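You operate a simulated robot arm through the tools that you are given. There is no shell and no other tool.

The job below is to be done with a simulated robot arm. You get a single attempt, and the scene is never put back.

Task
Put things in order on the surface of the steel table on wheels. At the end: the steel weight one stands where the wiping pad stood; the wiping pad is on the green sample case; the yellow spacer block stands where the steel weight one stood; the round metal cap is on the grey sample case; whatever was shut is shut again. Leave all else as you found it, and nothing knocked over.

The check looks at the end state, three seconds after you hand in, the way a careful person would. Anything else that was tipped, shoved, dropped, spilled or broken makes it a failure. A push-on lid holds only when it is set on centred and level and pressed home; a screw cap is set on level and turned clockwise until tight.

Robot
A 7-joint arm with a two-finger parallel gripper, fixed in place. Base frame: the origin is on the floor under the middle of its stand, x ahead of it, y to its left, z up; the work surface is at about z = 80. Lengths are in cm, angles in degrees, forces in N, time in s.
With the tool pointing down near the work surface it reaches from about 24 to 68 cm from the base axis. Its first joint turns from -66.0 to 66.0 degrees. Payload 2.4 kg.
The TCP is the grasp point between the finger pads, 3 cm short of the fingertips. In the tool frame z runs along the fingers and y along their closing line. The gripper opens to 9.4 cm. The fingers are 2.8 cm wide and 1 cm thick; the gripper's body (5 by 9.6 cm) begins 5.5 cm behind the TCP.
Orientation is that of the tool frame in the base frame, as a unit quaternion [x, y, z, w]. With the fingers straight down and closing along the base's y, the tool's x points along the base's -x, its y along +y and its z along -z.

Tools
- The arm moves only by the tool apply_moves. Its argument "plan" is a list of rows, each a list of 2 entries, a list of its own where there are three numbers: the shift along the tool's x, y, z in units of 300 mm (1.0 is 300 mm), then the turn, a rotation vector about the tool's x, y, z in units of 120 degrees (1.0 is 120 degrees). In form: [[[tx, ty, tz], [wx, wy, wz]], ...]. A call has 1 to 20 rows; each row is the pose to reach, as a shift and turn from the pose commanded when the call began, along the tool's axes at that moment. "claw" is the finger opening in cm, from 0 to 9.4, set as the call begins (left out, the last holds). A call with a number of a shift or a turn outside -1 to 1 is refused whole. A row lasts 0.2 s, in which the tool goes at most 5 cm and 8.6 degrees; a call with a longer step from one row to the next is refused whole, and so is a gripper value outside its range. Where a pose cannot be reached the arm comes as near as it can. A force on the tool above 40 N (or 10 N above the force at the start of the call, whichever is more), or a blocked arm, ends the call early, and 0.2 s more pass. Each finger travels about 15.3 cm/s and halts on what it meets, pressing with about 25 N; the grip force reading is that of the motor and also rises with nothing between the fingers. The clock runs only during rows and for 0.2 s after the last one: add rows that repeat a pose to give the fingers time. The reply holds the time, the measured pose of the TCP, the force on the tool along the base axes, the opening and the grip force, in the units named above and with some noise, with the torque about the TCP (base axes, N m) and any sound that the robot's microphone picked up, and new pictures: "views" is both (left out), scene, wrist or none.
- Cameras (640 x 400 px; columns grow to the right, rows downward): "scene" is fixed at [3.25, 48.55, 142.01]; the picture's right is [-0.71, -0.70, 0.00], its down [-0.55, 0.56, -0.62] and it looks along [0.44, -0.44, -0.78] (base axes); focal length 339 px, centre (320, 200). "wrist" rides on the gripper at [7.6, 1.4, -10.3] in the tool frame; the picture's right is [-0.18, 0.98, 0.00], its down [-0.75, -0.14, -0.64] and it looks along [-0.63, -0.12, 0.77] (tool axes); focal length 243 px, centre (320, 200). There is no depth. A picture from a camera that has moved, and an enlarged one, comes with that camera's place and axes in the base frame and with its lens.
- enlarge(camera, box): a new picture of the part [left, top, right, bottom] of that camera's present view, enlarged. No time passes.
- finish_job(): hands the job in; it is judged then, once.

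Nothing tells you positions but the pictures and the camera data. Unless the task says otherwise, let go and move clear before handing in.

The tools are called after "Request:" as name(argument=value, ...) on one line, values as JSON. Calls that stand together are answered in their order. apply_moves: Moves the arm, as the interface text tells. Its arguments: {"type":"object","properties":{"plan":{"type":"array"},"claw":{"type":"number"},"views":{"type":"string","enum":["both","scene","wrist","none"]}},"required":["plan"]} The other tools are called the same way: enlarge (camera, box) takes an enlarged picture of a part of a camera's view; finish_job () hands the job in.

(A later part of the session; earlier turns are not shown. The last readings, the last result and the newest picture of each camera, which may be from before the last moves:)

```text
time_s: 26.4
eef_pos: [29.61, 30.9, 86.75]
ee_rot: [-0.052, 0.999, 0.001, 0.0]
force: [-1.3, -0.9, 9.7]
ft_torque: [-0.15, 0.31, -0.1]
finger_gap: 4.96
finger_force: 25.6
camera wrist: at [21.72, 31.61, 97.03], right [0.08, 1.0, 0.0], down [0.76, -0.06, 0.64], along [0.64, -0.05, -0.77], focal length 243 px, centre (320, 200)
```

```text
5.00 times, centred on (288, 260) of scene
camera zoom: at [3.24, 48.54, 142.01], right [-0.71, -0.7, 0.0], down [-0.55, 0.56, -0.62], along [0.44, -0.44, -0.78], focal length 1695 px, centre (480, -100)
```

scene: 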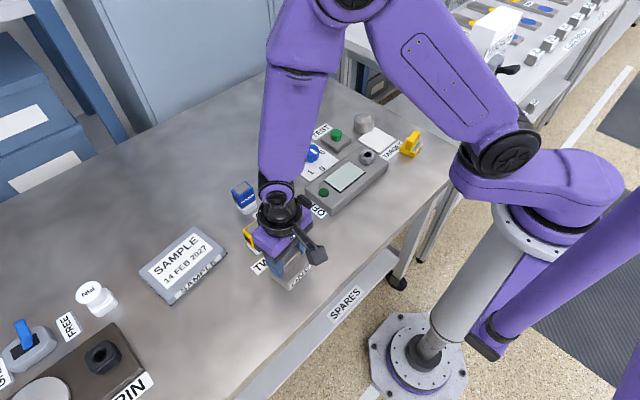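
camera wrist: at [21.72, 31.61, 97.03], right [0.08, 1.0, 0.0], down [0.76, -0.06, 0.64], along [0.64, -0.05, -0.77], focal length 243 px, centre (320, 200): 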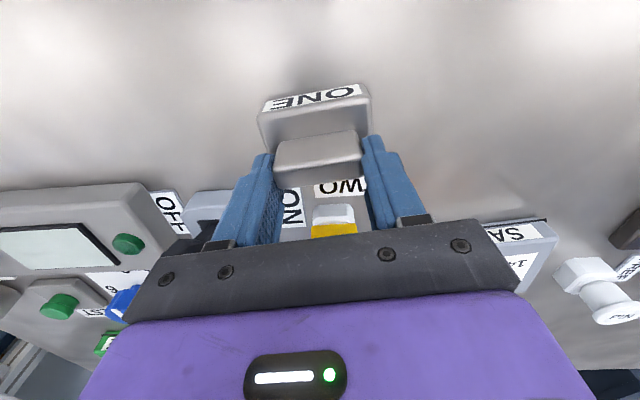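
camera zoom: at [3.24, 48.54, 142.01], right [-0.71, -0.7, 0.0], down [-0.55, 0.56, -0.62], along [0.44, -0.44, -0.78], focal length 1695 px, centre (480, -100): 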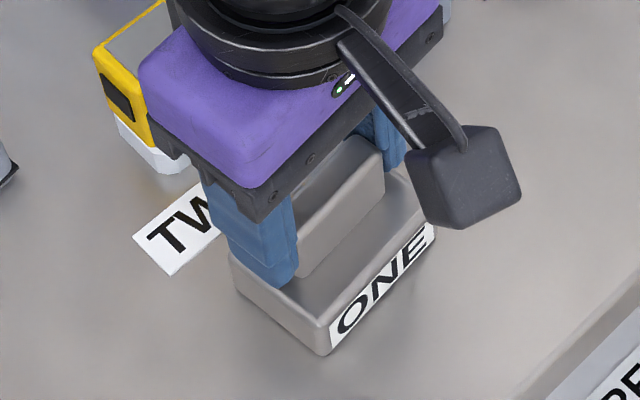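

The ridge sits about 0.65 cm nearer to me than the finger centres, and the fingertips touch the base. I'll open, shift back 0.65 cm, rise 0.15 cm and grip again.

Request:
apply_moves(plan=[[[0, 0, 0], [0, 0, 0]], [[0, 0, 0], [0, 0, 0]], [[0, 0, -0.005], [0, 0, 0]], [[0.012, 0, -0.005], [0, 0, 0]], [[0.0217, 0, -0.005], [0, 0, 0]], [[0.0217, 0, -0.005], [0, 0, 0]]], claw=7.5, views="wrist")

Request:
enlarge(camera="wrist", box=[230, 75, 410, 190])

```text
time_s: 27.8
eef_pos: [28.98, 30.91, 86.86]
ee_rot: [-0.053, 0.999, 0.0, 0.0]
force: [-0.5, 0.6, -0.8]
ft_torque: [-0.01, 0.02, -0.02]
finger_gap: 7.5
finger_force: 0.1
camera wrist: at [21.12, 31.54, 97.11], right [0.08, 1.0, 0.0], down [0.76, -0.06, 0.64], along [0.64, -0.05, -0.77], focal length 243 px, centre (320, 200)
```

wrist: 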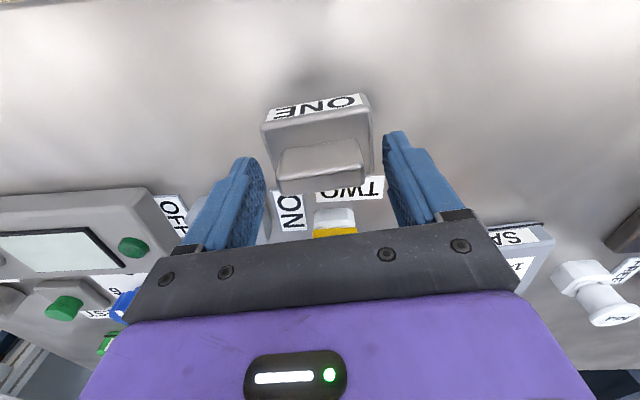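

```text
3.48 times, centred on (320, 132) of wrist
camera zoom: at [21.12, 31.54, 97.11], right [0.08, 1.0, 0.0], down [0.76, -0.06, 0.64], along [0.64, -0.05, -0.77], focal length 844 px, centre (320, 435)
```

zoom: 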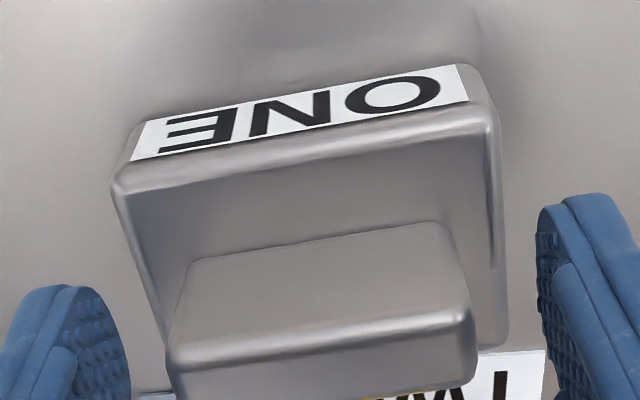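

Now it is centred. Closing on the ridge.

Request:
apply_moves(plan=[[[0, 0, 0], [0, 0, 0]], [[0, 0, 0], [0, 0, 0]], [[0, 0, 0], [0, 0, 0]], [[0, 0, 0], [0, 0, 0]]], claw=3.0, views="wrist")

```text
time_s: 28.8
eef_pos: [28.89, 30.85, 86.89]
ee_rot: [-0.052, 0.999, 0.0, 0.0]
force: [-1.1, 0.7, 1.4]
ft_torque: [0.08, 0.02, -0.02]
finger_gap: 5.0
finger_force: 25.4
camera wrist: at [21.13, 31.54, 97.11], right [0.08, 1.0, 0.0], down [0.76, -0.06, 0.64], along [0.64, -0.05, -0.77], focal length 243 px, centre (320, 200)
```

wrist: 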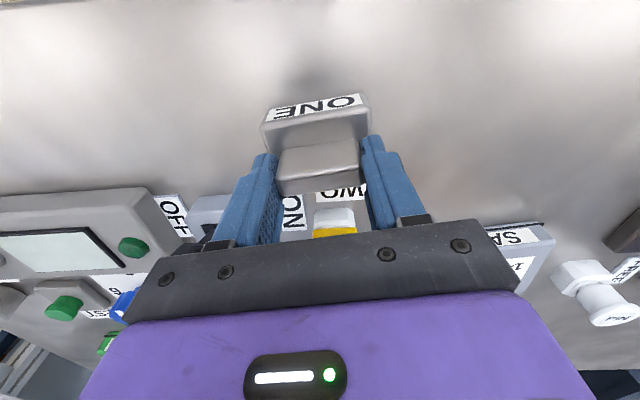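

Gripped at 5.0 cm. I'll do a slow test lift of 2 cm to check the hold and the weight.

Request:
apply_moves(plan=[[[0, 0, -0.01], [0, 0, 0]], [[0, 0, -0.025], [0, 0, 0]], [[0, 0, -0.045], [0, 0, 0]], [[0, 0, -0.067], [0, 0, 0]], [[0, 0, -0.067], [0, 0, 0]], [[0, 0, -0.067], [0, 0, 0]]])

```text
time_s: 30.2
eef_pos: [28.88, 30.75, 88.82]
ee_rot: [-0.052, 0.999, 0.0, -0.001]
force: [0.7, -0.7, -4.1]
ft_torque: [-0.03, -0.01, 0.02]
finger_gap: 4.97
finger_force: 24.8
camera wrist: at [21.04, 31.51, 99.15], right [0.08, 1.0, 0.0], down [0.76, -0.06, 0.64], along [0.64, -0.05, -0.77], focal length 243 px, centre (320, 200)
```

scene: 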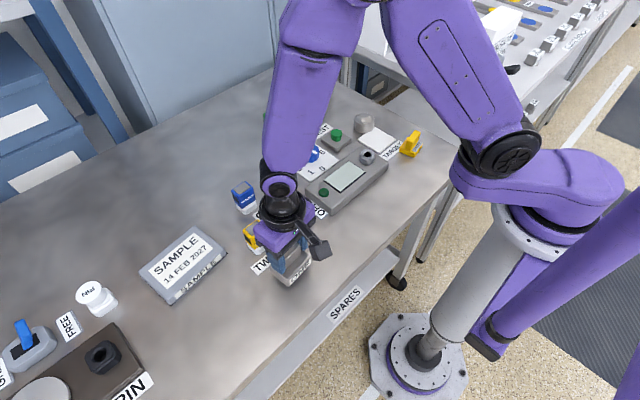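
wrist: 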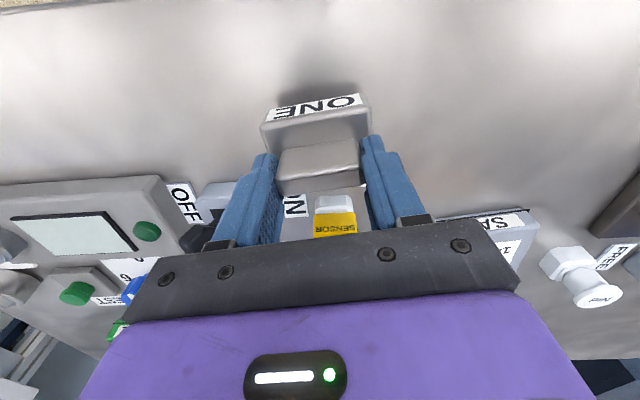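

The weight, about 0.4 kg, holds well. I'll raise it high and carry it out to where the pad stood.

Request:
apply_moves(plan=[[[0, 0, -0.08], [0, 0, 0]], [[0, 0, -0.18], [0, 0, 0]], [[0, 0, -0.28], [0, 0, 0]], [[0, 0, -0.36], [0, 0, 0]], [[-0.06, -0.017, -0.4], [0, 0, 0]], [[-0.15, -0.043, -0.4], [0, 0, 0]], [[-0.25, -0.073, -0.4], [0, 0, 0]], [[-0.35, -0.102, -0.4], [0, 0, 0]], [[-0.45, -0.131, -0.4], [0, 0, 0]], [[-0.5, -0.146, -0.4], [0, 0, 0]]], views="none")

Request:
apply_moves(plan=[[[-0.08, -0.024, 0], [0, 0, 0]], [[-0.18, -0.053, 0], [0, 0, 0]], [[-0.28, -0.082, 0], [0, 0, 0.004]], [[-0.38, -0.111, 0], [0, 0, 0.008]], [[-0.48, -0.14, 0], [0, 0, 0.008]], [[-0.55, -0.161, 0], [0, 0, 0.008]], [[-0.55, -0.161, 0.06], [0, 0, 0.008]], [[-0.55, -0.161, 0.12], [0, 0, 0.008]], [[-0.55, -0.161, 0.12], [0, 0, 0.008]], [[-0.55, -0.161, 0.12], [0, 0, 0.008]]])

```text
time_s: 32.4
eef_pos: [44.2, 28.11, 100.88]
ee_rot: [-0.052, 0.999, 0.0, 0.0]
force: [0.7, 0.8, -4.3]
ft_torque: [-0.03, -0.02, -0.01]
finger_gap: 4.98
finger_force: 24.8
```

```text
time_s: 34.6
eef_pos: [61.16, 25.06, 97.08]
ee_rot: [-0.044, 0.999, 0.0, 0.0]
force: [0.0, 0.3, -3.4]
ft_torque: [0.0, 0.03, -0.01]
finger_gap: 4.98
finger_force: 25.3
camera wrist: at [53.46, 25.77, 107.29], right [0.1, 1.0, 0.0], down [0.76, -0.07, 0.64], along [0.64, -0.06, -0.77], focal length 243 px, centre (320, 200)
```

scene: 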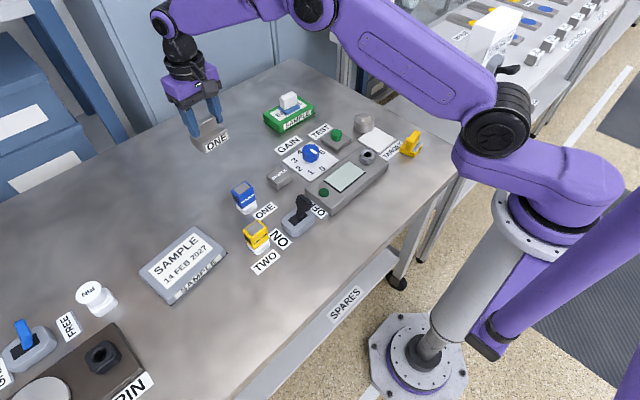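
wrist: 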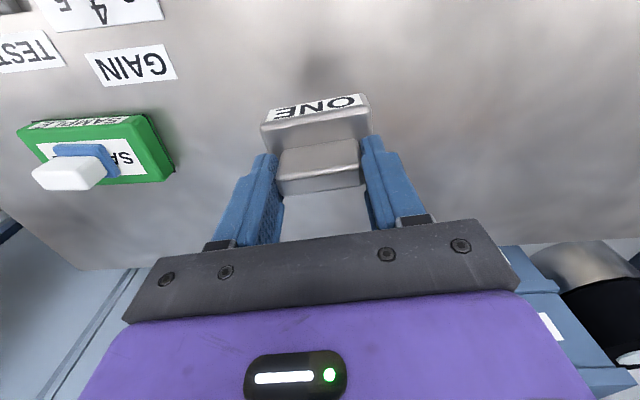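

The weight is over the pad's old spot. I'll lower it to just above the surface.

Request:
apply_moves(plan=[[[0, 0, 0.08], [0, 0, 0]], [[0, 0, 0.16], [0, 0, 0]], [[0, 0, 0.24], [0, 0, 0]], [[0, 0, 0.29], [0, 0, 0]], [[0, 0, 0.315], [0, 0, 0]], [[0, 0, 0.327], [0, 0, 0]], [[0, 0, 0.327], [0, 0, 0]]])

Request:
enlarge(camera="scene", box=[180, 130, 276, 190])

```text
time_s: 36.2
eef_pos: [61.31, 25.02, 87.47]
ee_rot: [-0.043, 0.999, 0.0, 0.001]
force: [0.7, 0.4, -3.8]
ft_torque: [0.04, 0.01, -0.01]
finger_gap: 4.96
finger_force: 25.0
camera wrist: at [53.45, 25.85, 97.74], right [0.1, 1.0, 0.0], down [0.76, -0.07, 0.64], along [0.64, -0.06, -0.77], focal length 243 px, centre (320, 200)
```

scene: 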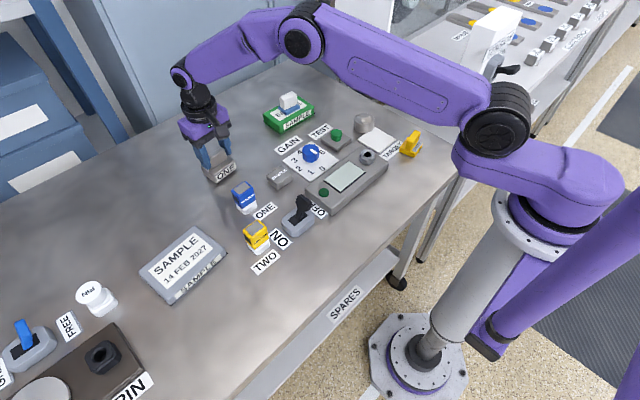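
wrist: 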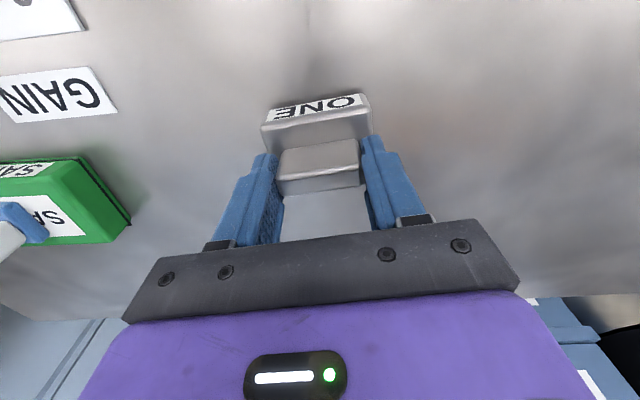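

```text
6.67 times, centred on (228, 160) of scene
camera zoom: at [3.26, 48.56, 142.01], right [-0.71, -0.7, 0.0], down [-0.55, 0.56, -0.62], along [0.44, -0.44, -0.78], focal length 2260 px, centre (933, 467)
```

zoom: 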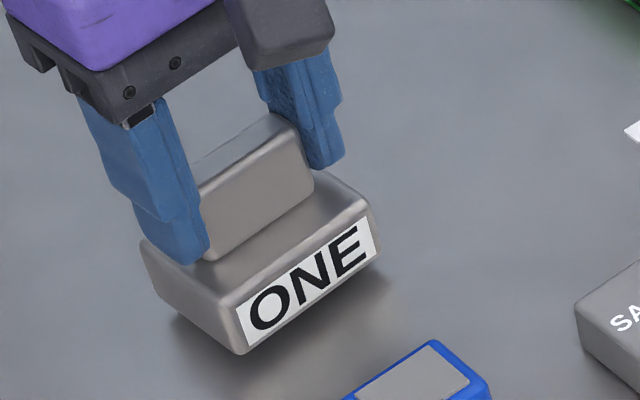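

It is still about half a centimetre up. I'll lower in small steps to contact.

Request:
apply_moves(plan=[[[0, 0, 0.008], [0, 0, 0]], [[0, 0, 0.014], [0, 0, 0]], [[0, 0, 0.017], [0, 0, 0]], [[0, 0, 0.017], [0, 0, 0]]], views="none")

```text
time_s: 37.2
eef_pos: [61.16, 25.03, 87.05]
ee_rot: [-0.043, 0.999, 0.0, 0.0]
force: [-0.2, -0.3, -4.4]
ft_torque: [0.02, 0.02, 0.02]
finger_gap: 4.94
finger_force: 24.3
```

Request:
apply_moves(plan=[[[0, 0, 0.003], [0, 0, 0]], [[0, 0, 0.005], [0, 0, 0]], [[0, 0, 0.005], [0, 0, 0]]])

Request:
enlarge(camera="scene", box=[180, 130, 276, 190])

```text
time_s: 38.0
eef_pos: [61.23, 24.98, 86.9]
ee_rot: [-0.044, 0.999, -0.001, -0.001]
force: [-1.0, 0.3, -0.1]
ft_torque: [-0.07, 0.05, -0.02]
finger_gap: 4.99
finger_force: 25.2
camera wrist: at [53.43, 25.85, 97.11], right [0.1, 1.0, 0.0], down [0.76, -0.07, 0.64], along [0.64, -0.06, -0.77], focal length 243 px, centre (320, 200)
```

scene: 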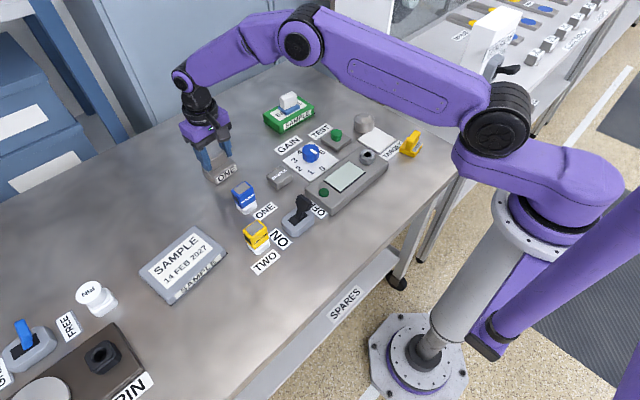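
wrist: 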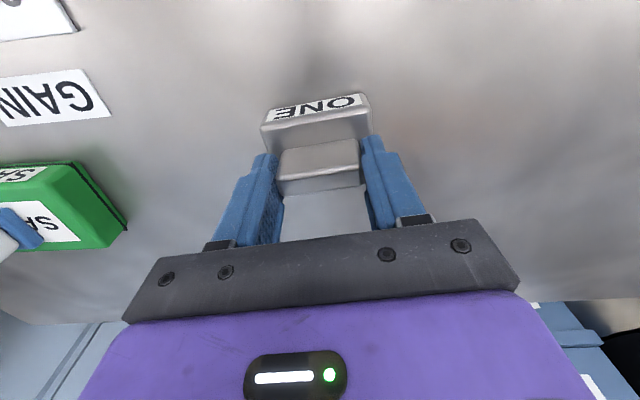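

```text
6.67 times, centred on (228, 160) of scene
camera zoom: at [3.25, 48.55, 142.01], right [-0.71, -0.7, 0.0], down [-0.55, 0.56, -0.62], along [0.44, -0.44, -0.78], focal length 2260 px, centre (933, 467)
```

zoom: 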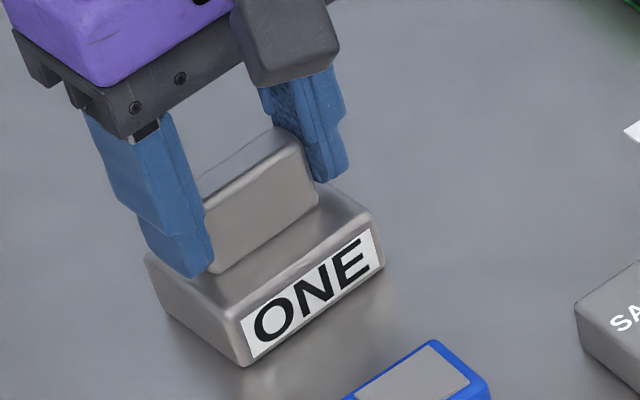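

The weight's load is now on the table, and its footprint matches the pad's old footprint within about 0.3 cm. I'll release it and lift clear.

Request:
apply_moves(plan=[[[0, 0, 0], [0, 0, 0]], [[0, 0, 0], [0, 0, 0]], [[0, 0, 0], [0, 0, 0]], [[0, 0, -0.03], [0, 0, 0]], [[0, 0, -0.1], [0, 0, 0]], [[0, 0, -0.2], [0, 0, 0]], [[0, 0, -0.32], [0, 0, 0]], [[0, 0, -0.42], [0, 0, 0]], [[0, 0, -0.45], [0, 0, 0]]], claw=7.5)

Request:
enlarge(camera="scene", box=[180, 130, 276, 190])

```text
time_s: 40.0
eef_pos: [61.18, 25.0, 100.22]
ee_rot: [-0.044, 0.999, 0.001, 0.0]
force: [-0.8, 0.5, -0.5]
ft_torque: [-0.01, 0.01, 0.04]
finger_gap: 7.46
finger_force: 0.0
camera wrist: at [53.34, 25.82, 110.58], right [0.1, 1.0, 0.0], down [0.76, -0.08, 0.64], along [0.64, -0.06, -0.77], focal length 243 px, centre (320, 200)
```

scene: 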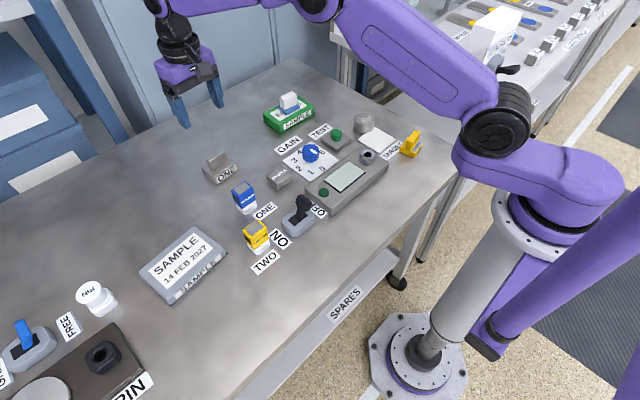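
wrist: 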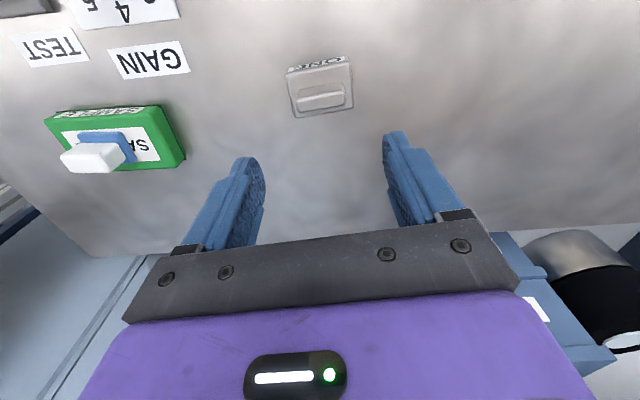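

```text
6.67 times, centred on (228, 160) of scene
camera zoom: at [3.25, 48.55, 142.01], right [-0.71, -0.7, 0.0], down [-0.55, 0.56, -0.62], along [0.44, -0.44, -0.78], focal length 2260 px, centre (933, 467)
```

zoom: 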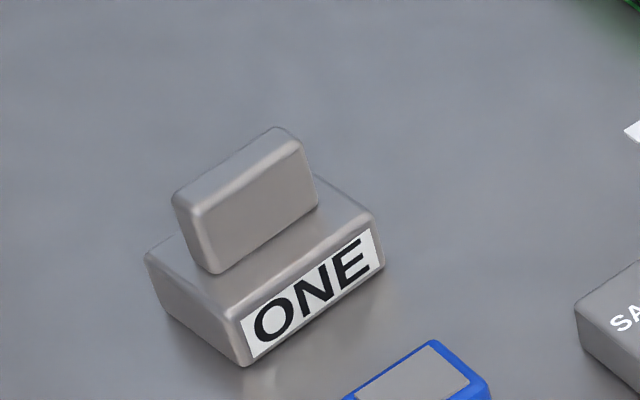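

The weight stands where the pad stood. Next is the yellow spacer: I'll travel high to view it from above.

Request:
apply_moves(plan=[[[0.08, -0.09, 0], [0, 0, 0.01]], [[0.17, -0.19, 0], [0, 0, 0.02]], [[0.26, -0.29, 0], [0, 0, 0.03]], [[0.35, -0.39, 0], [0, 0, 0.0417]], [[0.44, -0.49, 0], [0, 0, 0.0417]], [[0.53, -0.59, 0], [0, 0, 0.0417]], [[0.556, -0.62, 0], [0, 0, 0.0417]]], claw=9.4, views="none")

Request:
apply_moves(plan=[[[0.08, -0.1, 0], [0, 0, 0]], [[0.16, -0.21, 0], [0, 0, 0]], [[0.24, -0.32, 0], [0, 0, 0]], [[0.32, -0.43, 0], [0, 0, 0]], [[0.4, -0.53, 0], [0, 0, 0]], [[0.48, -0.63, 0], [0, 0, 0]], [[0.507, -0.667, 0], [0, 0, 0]], [[0.507, -0.667, 0], [0, 0, 0]]])

```text
time_s: 41.6
eef_pos: [46.19, 4.95, 100.27]
ee_rot: [0.0, 1.0, 0.0, 0.001]
force: [-0.3, 0.9, 0.0]
ft_torque: [0.0, 0.0, 0.01]
finger_gap: 9.41
finger_force: 0.1
```

```text
time_s: 43.4
eef_pos: [30.92, -15.23, 100.42]
ee_rot: [0.0, 1.0, 0.0, 0.0]
force: [-0.3, -0.2, 0.6]
ft_torque: [0.02, 0.01, -0.01]
finger_gap: 9.39
finger_force: 0.1
camera wrist: at [23.24, -13.67, 110.64], right [0.18, 0.98, 0.0], down [0.75, -0.14, 0.64], along [0.63, -0.12, -0.77], focal length 243 px, centre (320, 200)
```

scene: 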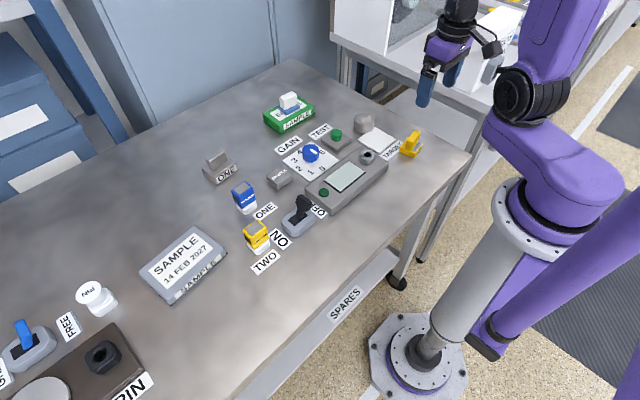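
wrist: 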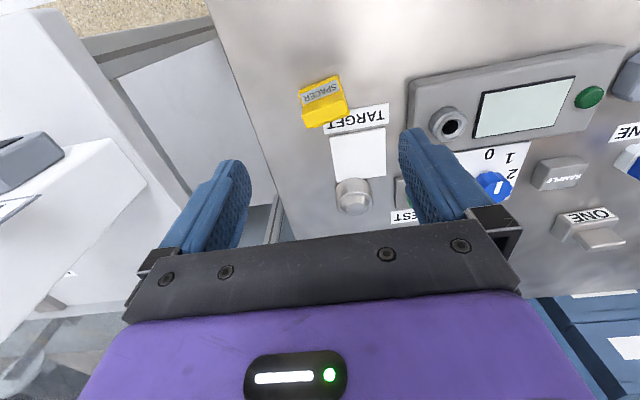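

Request:
enlarge(camera="wrist", box=[270, 60, 398, 140])

Request:
enlarge(camera="scene", box=[380, 115, 444, 165])

Request:
enlarge(camera="wrist", box=[300, 130, 428, 220])

```text
5.00 times, centred on (334, 100) of wrist
camera zoom: at [23.24, -13.67, 110.64], right [0.18, 0.98, 0.0], down [0.75, -0.14, 0.64], along [0.63, -0.12, -0.77], focal length 1213 px, centre (250, 700)
```

zoom: 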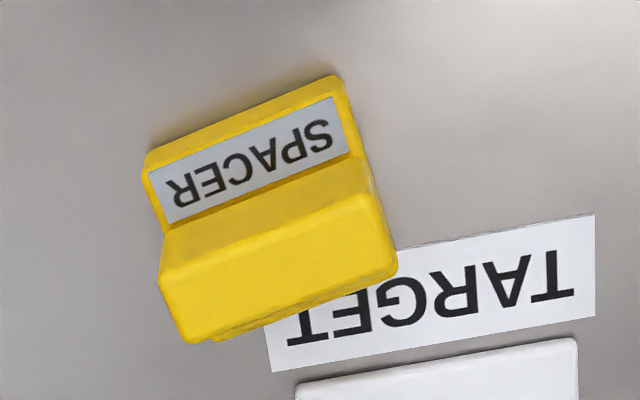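

```text
8.00 times, centred on (412, 140) of scene
camera zoom: at [3.25, 48.55, 142.01], right [-0.71, -0.7, 0.0], down [-0.55, 0.56, -0.62], along [0.44, -0.44, -0.78], focal length 2712 px, centre (-416, 680)
```

zoom: 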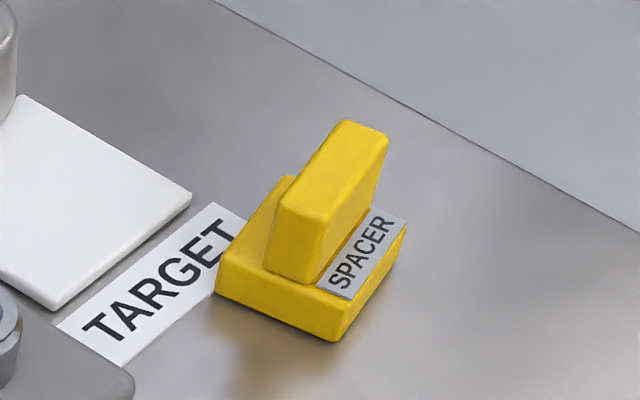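

```text
4.44 times, centred on (364, 175) of wrist
camera zoom: at [23.24, -13.67, 110.64], right [0.18, 0.98, 0.0], down [0.75, -0.14, 0.64], along [0.63, -0.12, -0.77], focal length 1078 px, centre (124, 311)
```

zoom: 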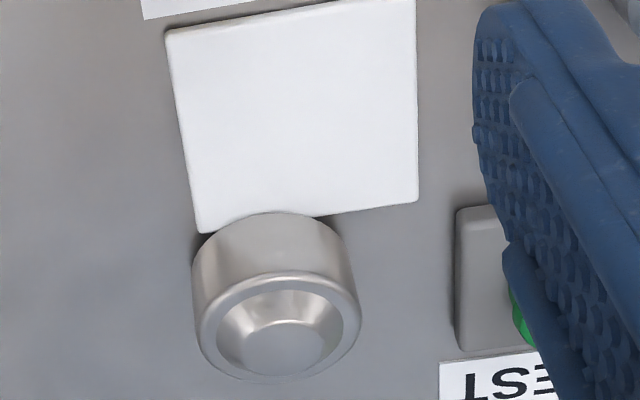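

The spacer is turned about 10°. Its ridge top is near z = 84 and its centre near (33.1, -14.9), with a length of about 5 cm. I'll hover over it with matching yaw.

Request:
apply_moves(plan=[[[-0.02, 0.003, 0.08], [0, 0, -0.02]], [[-0.04, 0.006, 0.16], [0, 0, -0.04]], [[-0.06, 0.01, 0.24], [0, 0, -0.06]], [[-0.072, 0.01, 0.31], [0, 0, -0.08]], [[-0.072, 0.01, 0.347], [0, 0, -0.083]], [[-0.072, 0.01, 0.347], [0, 0, -0.083]]], views="wrist")

Request:
enlarge(camera="wrist", box=[250, 80, 378, 160])

```text
time_s: 44.8
eef_pos: [33.29, -14.91, 89.99]
ee_rot: [-0.087, 0.996, 0.0, 0.001]
force: [-0.3, 0.1, -0.8]
ft_torque: [-0.01, -0.01, -0.01]
finger_gap: 9.43
finger_force: 0.0
camera wrist: at [25.32, -14.67, 100.17], right [0.01, 1.0, 0.0], down [0.77, -0.01, 0.64], along [0.64, -0.01, -0.77], focal length 243 px, centre (320, 200)
```

wrist: 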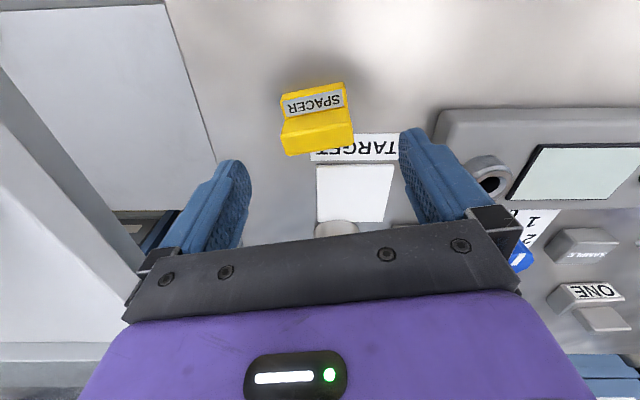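

```text
5.00 times, centred on (314, 120) of wrist
camera zoom: at [25.32, -14.67, 100.17], right [0.01, 1.0, 0.0], down [0.77, -0.01, 0.64], along [0.64, -0.01, -0.77], focal length 1213 px, centre (350, 600)
```

zoom: 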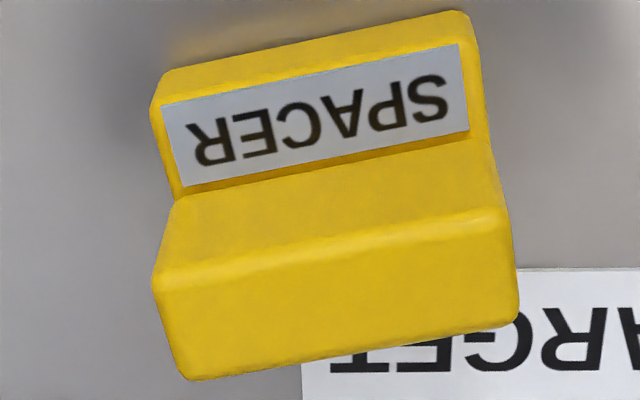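

The spacer is well aligned, only about 0.2 cm to the side. I'll correct that and come down with open fingers.

Request:
apply_moves(plan=[[[0.002, -0.0067, 0.05], [0, 0, -0.006]], [[0.002, -0.0067, 0.1], [0, 0, -0.006]], [[0.002, -0.0067, 0.15], [0, 0, -0.006]], [[0.002, -0.0067, 0.18], [0, 0, -0.006]], [[0.002, -0.0067, 0.187], [0, 0, -0.006]], [[0.002, -0.0067, 0.187], [0, 0, -0.006]]])

Request:
enlarge(camera="wrist", box=[220, 90, 420, 215])

Request:
enlarge(camera="scene", box=[370, 100, 466, 160])

```text
time_s: 46.2
eef_pos: [33.16, -15.06, 84.25]
ee_rot: [-0.093, 0.996, 0.0, 0.0]
force: [-0.4, 0.4, 0.2]
ft_torque: [-0.02, -0.02, -0.01]
finger_gap: 9.41
finger_force: 0.0
camera wrist: at [25.34, -14.93, 94.47], right [0.0, 1.0, 0.0], down [0.77, 0.0, 0.64], along [0.64, 0.0, -0.77], focal length 243 px, centre (320, 200)
```

scene: 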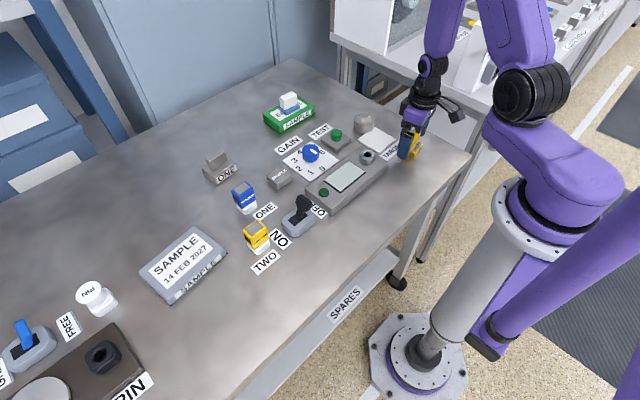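
wrist: 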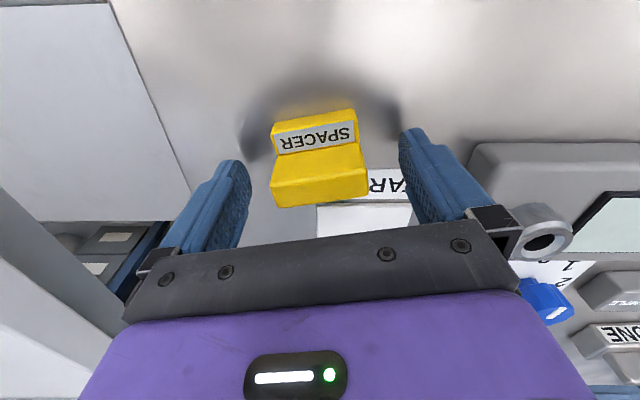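

```text
3.20 times, centred on (320, 152) of wrist
camera zoom: at [25.34, -14.93, 94.47], right [0.0, 1.0, 0.0], down [0.77, 0.0, 0.64], along [0.64, 0.0, -0.77], focal length 776 px, centre (320, 352)
```

zoom: 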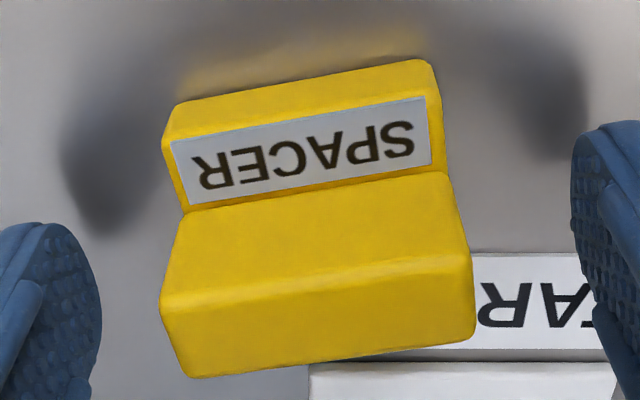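

```text
6.67 times, centred on (418, 130) of scene
camera zoom: at [3.25, 48.55, 142.01], right [-0.71, -0.7, 0.0], down [-0.55, 0.56, -0.62], along [0.44, -0.44, -0.78], focal length 2260 px, centre (-333, 667)
```

zoom: 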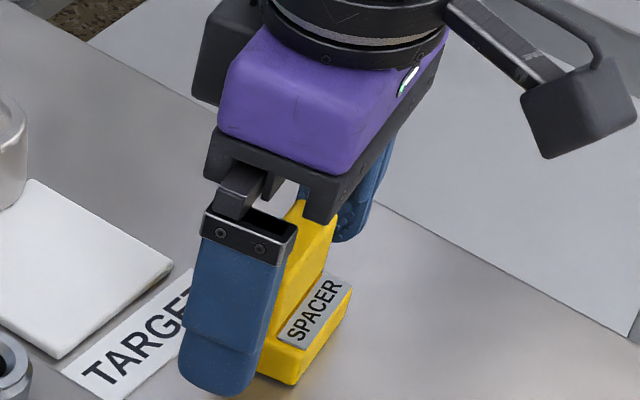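

Centred. Closing on the spacer.

Request:
apply_moves(plan=[[[0, 0, 0], [0, 0, 0]], [[0, 0, 0], [0, 0, 0]], [[0, 0, 0], [0, 0, 0]], [[0, 0, 0], [0, 0, 0]]], claw=3.0, views="wrist")

```text
time_s: 47.2
eef_pos: [33.23, -15.0, 84.28]
ee_rot: [-0.094, 0.996, -0.001, -0.001]
force: [-0.7, 0.1, 1.1]
ft_torque: [0.01, -0.04, -0.01]
finger_gap: 5.33
finger_force: 25.1
camera wrist: at [25.34, -14.93, 94.49], right [0.0, 1.0, 0.0], down [0.77, 0.0, 0.64], along [0.64, 0.0, -0.77], focal length 243 px, centre (320, 200)
```

wrist: 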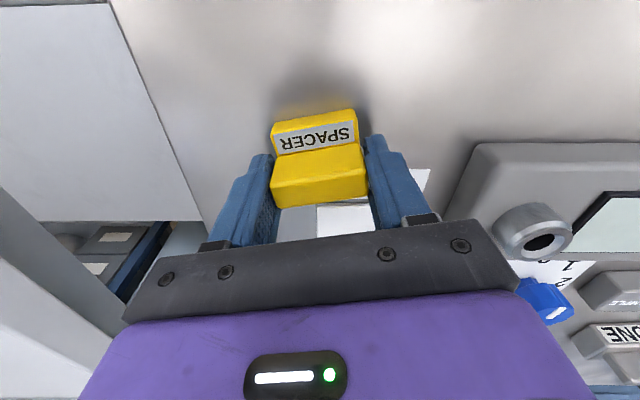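

Gripped at 5.33 cm. I'll do a slow test lift first.

Request:
apply_moves(plan=[[[0, 0, -0.01], [0, 0, 0]], [[0, 0, -0.03], [0, 0, 0]], [[0, 0, -0.067], [0, 0, 0]], [[0, 0, -0.067], [0, 0, 0]]])

```text
time_s: 48.2
eef_pos: [33.04, -14.87, 86.4]
ee_rot: [-0.093, 0.996, 0.0, 0.0]
force: [-0.2, 0.2, -0.1]
ft_torque: [0.0, 0.01, -0.03]
finger_gap: 5.31
finger_force: 24.7
camera wrist: at [25.3, -14.89, 96.59], right [0.0, 1.0, 0.0], down [0.77, 0.0, 0.64], along [0.64, 0.0, -0.77], focal length 243 px, centre (320, 200)
```

scene: 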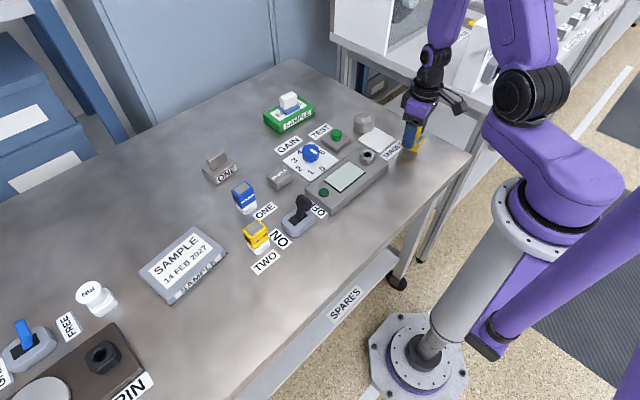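
wrist: 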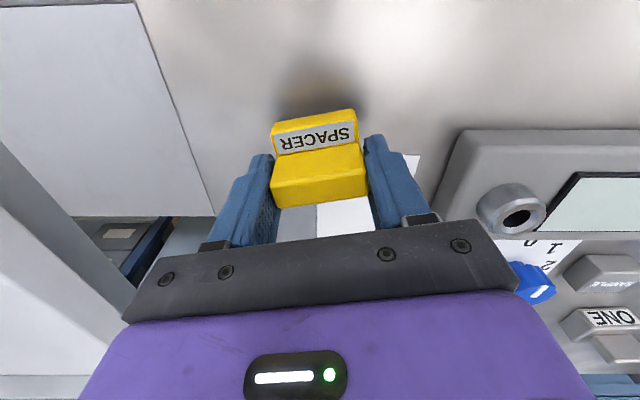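

The spacer is held well. I'll raise it and carry it across to where weight ONE stood.

Request:
apply_moves(plan=[[[0, 0, -0.12], [0, 0, 0]], [[0, 0, -0.26], [0, 0, 0]], [[0, 0, -0.4], [0, 0, 0]], [[-0.006, 0.06, -0.46], [0, 0, 0.005]], [[-0.018, 0.19, -0.46], [0, 0, 0.01]], [[-0.031, 0.32, -0.46], [0, 0, 0.02]], [[-0.043, 0.45, -0.46], [0, 0, 0.03]], [[-0.056, 0.58, -0.46], [0, 0, 0.04]], [[-0.068, 0.7, -0.46], [0, 0, 0.04]], [[-0.074, 0.766, -0.46], [0, 0, 0.04]]], views="none")

```text
time_s: 50.4
eef_pos: [31.1, 8.15, 100.12]
ee_rot: [-0.052, 0.999, 0.0, 0.001]
force: [0.3, -0.1, -0.9]
ft_torque: [-0.03, -0.01, 0.01]
finger_gap: 5.28
finger_force: 25.2
```

Request:
apply_moves(plan=[[[-0.001, 0.1, 0], [0, 0, 0]], [[-0.002, 0.22, 0], [0, 0, 0]], [[-0.003, 0.34, 0], [0, 0, 0]], [[-0.005, 0.46, 0], [0, 0, 0]], [[-0.006, 0.58, 0], [0, 0, 0]], [[-0.007, 0.69, 0], [0, 0, 0]], [[-0.0075, 0.762, 0.02], [0, 0, 0]], [[-0.0075, 0.762, 0.12], [0, 0, 0]], [[-0.0075, 0.762, 0.22], [0, 0, 0]], [[-0.0075, 0.762, 0.32], [0, 0, 0]], [[-0.0075, 0.762, 0.32], [0, 0, 0]]])

Request:
enlarge(camera="scene", box=[240, 220, 336, 300])

```text
time_s: 52.8
eef_pos: [28.9, 30.75, 90.53]
ee_rot: [-0.051, 0.999, 0.0, 0.001]
force: [-0.1, -0.2, -0.4]
ft_torque: [0.02, -0.01, -0.02]
finger_gap: 5.25
finger_force: 24.5
camera wrist: at [21.15, 31.48, 100.7], right [0.08, 1.0, 0.0], down [0.76, -0.06, 0.64], along [0.64, -0.05, -0.77], focal length 243 px, centre (320, 200)
```

scene: 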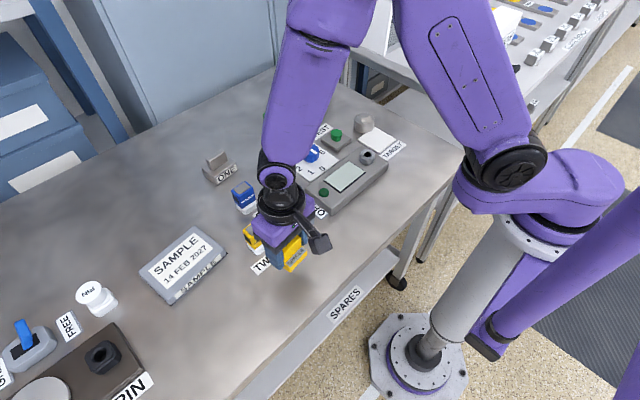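
wrist: 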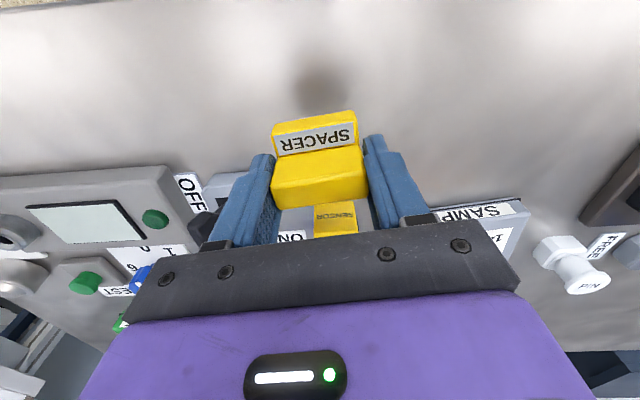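

```text
5.00 times, centred on (288, 260) of scene
camera zoom: at [3.25, 48.56, 142.01], right [-0.71, -0.7, 0.0], down [-0.55, 0.56, -0.62], along [0.44, -0.44, -0.78], focal length 1695 px, centre (480, -100)
```

zoom: 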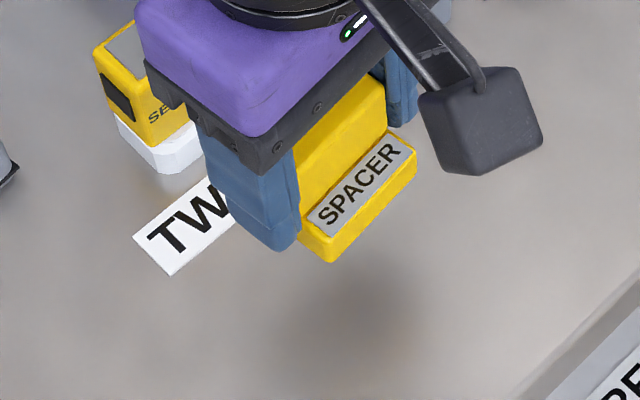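

Over the spot. I'll lower to just above the surface and then check the footprint.

Request:
apply_moves(plan=[[[0, 0, 0.06], [0, 0, 0]], [[0, 0, 0.12], [0, 0, 0]], [[0, 0, 0.165], [0, 0, 0]], [[0, 0, 0.19], [0, 0, 0]], [[0, 0, 0.195], [0, 0, 0]], [[0, 0, 0.195], [0, 0, 0]]])

Request:
enlarge(camera="scene", box=[240, 220, 336, 300])

```text
time_s: 54.2
eef_pos: [29.0, 30.94, 84.59]
ee_rot: [-0.051, 0.999, 0.0, 0.0]
force: [0.5, 0.6, -0.7]
ft_torque: [0.0, 0.0, 0.01]
finger_gap: 5.21
finger_force: 25.0
camera wrist: at [21.18, 31.59, 94.81], right [0.08, 1.0, 0.0], down [0.76, -0.06, 0.64], along [0.64, -0.05, -0.77], focal length 243 px, centre (320, 200)
```

scene: 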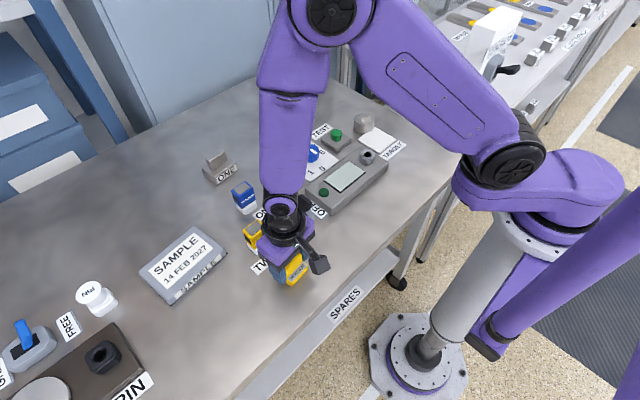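
wrist: 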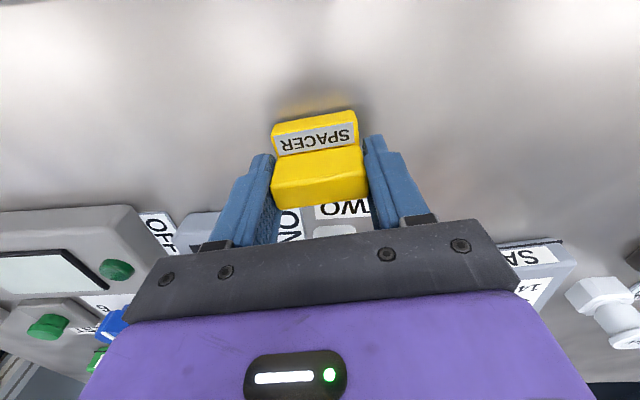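

```text
5.00 times, centred on (288, 260) of scene
camera zoom: at [3.25, 48.55, 142.01], right [-0.71, -0.7, 0.0], down [-0.55, 0.56, -0.62], along [0.44, -0.44, -0.78], focal length 1695 px, centre (480, -100)
```

zoom: 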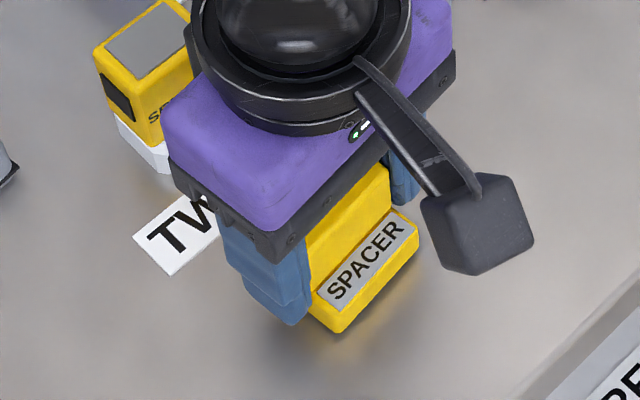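

Request:
apply_moves(plan=[[[0, 0, 0.004], [0, 0, 0]], [[0, 0, 0.008], [0, 0, 0]], [[0, 0, 0.01], [0, 0, 0]], [[0, 0, 0.01], [0, 0, 0]]], views="none")

```text
time_s: 55.2
eef_pos: [28.84, 30.86, 84.41]
ee_rot: [-0.051, 0.999, 0.0, 0.0]
force: [-0.6, -0.3, -1.6]
ft_torque: [0.01, -0.03, 0.0]
finger_gap: 5.21
finger_force: 24.9
```

Request:
apply_moves(plan=[[[0, 0, 0.002], [0, 0, 0]], [[0, 0, 0.004], [0, 0, 0]], [[0, 0, 0.004], [0, 0, 0]]], views="none")

```text
time_s: 56.0
eef_pos: [28.86, 30.7, 84.22]
ee_rot: [-0.052, 0.999, 0.0, 0.0]
force: [0.1, 0.3, -0.9]
ft_torque: [0.03, 0.0, 0.0]
finger_gap: 5.23
finger_force: 25.2
```

Request:
apply_moves(plan=[[[0, 0, 0.002], [0, 0, 0]], [[0, 0, 0.004], [0, 0, 0]], [[0, 0, 0.004], [0, 0, 0]]], views="none")

```text
time_s: 56.8
eef_pos: [28.91, 30.77, 84.14]
ee_rot: [-0.051, 0.999, 0.0, 0.001]
force: [-0.6, -3.5, 23.2]
ft_torque: [-0.03, 0.23, 0.02]
finger_gap: 5.24
finger_force: 25.3
```

Contact at 23 N: the spacer is on the table. I'll ease off slightly, release, and lift clear.

Request:
apply_moves(plan=[[[0, 0, -0.003], [0, 0, 0]], [[0, 0, -0.003], [0, 0, 0]]], views="none")

Request:
apply_moves(plan=[[[0, 0, 0], [0, 0, 0]], [[0, 0, 0], [0, 0, 0]], [[0, 0, 0], [0, 0, 0]], [[0, 0, -0.03], [0, 0, 0]], [[0, 0, -0.1], [0, 0, 0]], [[0, 0, -0.22], [0, 0, 0]], [[0, 0, -0.36], [0, 0, 0]], [[0, 0, -0.5], [0, 0, 0]], [[0, 0, -0.54], [0, 0, 0]]], claw=7.5)

Request:
enlarge(camera="scene", box=[240, 220, 336, 300])

```text
time_s: 57.4
eef_pos: [28.8, 30.8, 84.14]
ee_rot: [-0.052, 0.999, 0.0, 0.0]
force: [-0.3, 0.2, -1.2]
ft_torque: [-0.02, 0.0, 0.0]
finger_gap: 5.22
finger_force: 25.7
```

```text
time_s: 59.4
eef_pos: [28.97, 30.63, 100.64]
ee_rot: [-0.051, 0.999, -0.001, -0.001]
force: [0.1, 0.5, 0.3]
ft_torque: [0.0, 0.01, -0.01]
finger_gap: 7.49
finger_force: 0.0
camera wrist: at [21.23, 31.37, 110.78], right [0.08, 1.0, 0.0], down [0.76, -0.06, 0.64], along [0.64, -0.05, -0.77], focal length 243 px, centre (320, 200)
```

scene: 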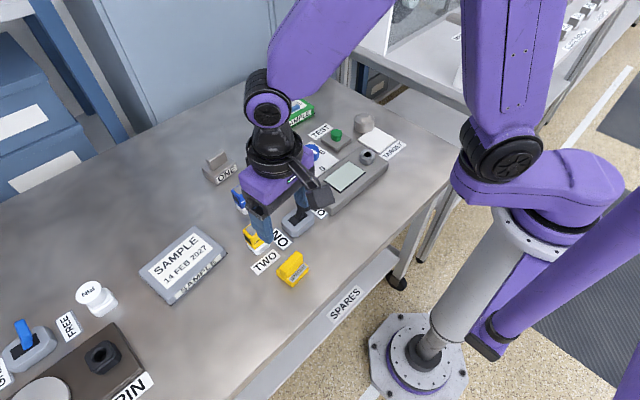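
wrist: 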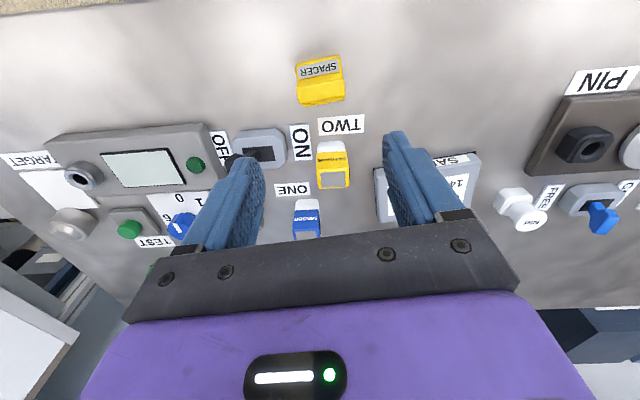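

```text
5.00 times, centred on (288, 260) of scene
camera zoom: at [3.25, 48.55, 142.01], right [-0.71, -0.7, 0.0], down [-0.55, 0.56, -0.62], along [0.44, -0.44, -0.78], focal length 1695 px, centre (480, -100)
```

zoom: 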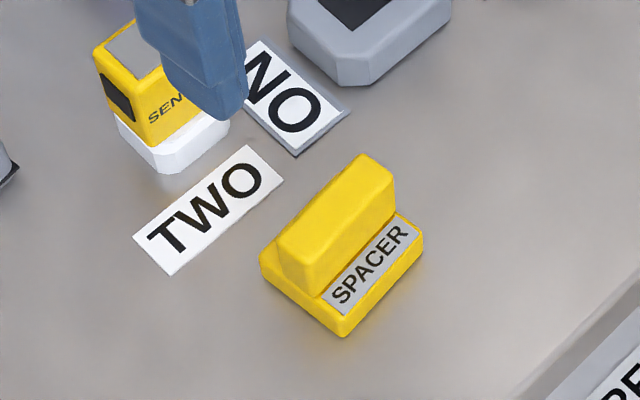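

The spacer stands where the weight stood. While nearby, I'll look at the grey case from above to learn its top.

Request:
apply_moves(plan=[[[-0.1, 0.09, 0], [0, 0, 0.012]], [[-0.2, 0.18, 0], [0, 0, 0.024]], [[-0.3, 0.27, 0], [0, 0, 0.036]], [[-0.38, 0.35, 0], [0, 0, 0.0497]], [[-0.407, 0.373, 0], [0, 0, 0.0497]], [[-0.407, 0.373, 0], [0, 0, 0.0497]]], claw=9.4)

Request:
enlarge(camera="wrist", box=[240, 60, 400, 160])

```text
time_s: 60.8
eef_pos: [39.88, 43.08, 100.47]
ee_rot: [0.001, 1.0, 0.001, -0.001]
force: [0.0, 1.0, -0.3]
ft_torque: [-0.01, 0.02, -0.06]
finger_gap: 9.42
finger_force: 0.1
camera wrist: at [32.15, 44.59, 110.74], right [0.19, 0.98, 0.0], down [0.75, -0.14, 0.64], along [0.63, -0.12, -0.77], focal length 243 px, centre (320, 200)
```

scene: 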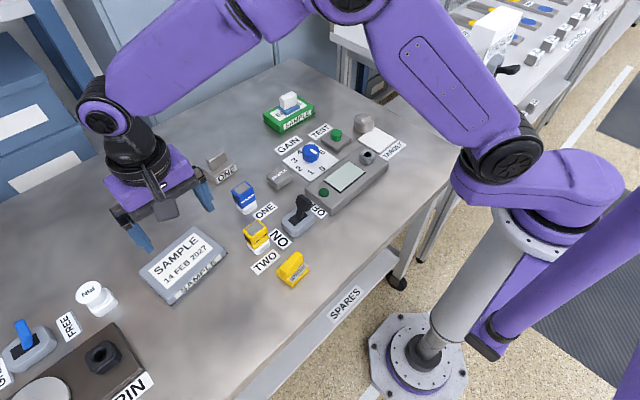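
wrist: 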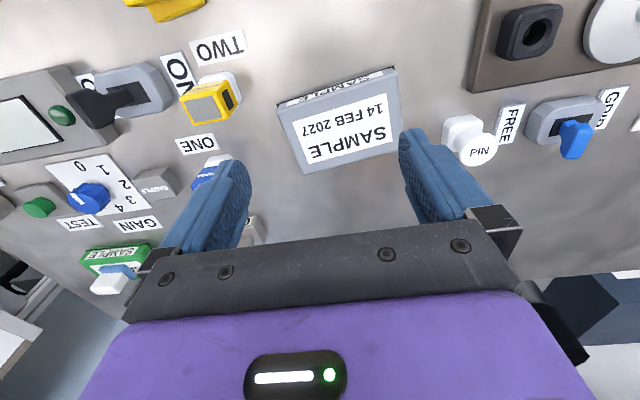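

```text
4.00 times, centred on (320, 110) of wrist
camera zoom: at [32.15, 44.59, 110.74], right [0.19, 0.98, 0.0], down [0.75, -0.14, 0.64], along [0.63, -0.12, -0.77], focal length 970 px, centre (320, 560)
```

zoom: 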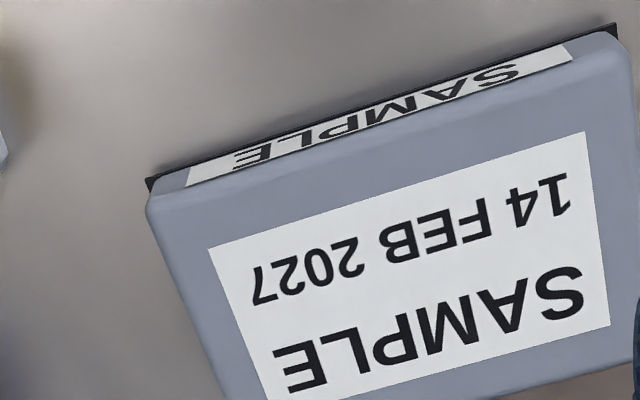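

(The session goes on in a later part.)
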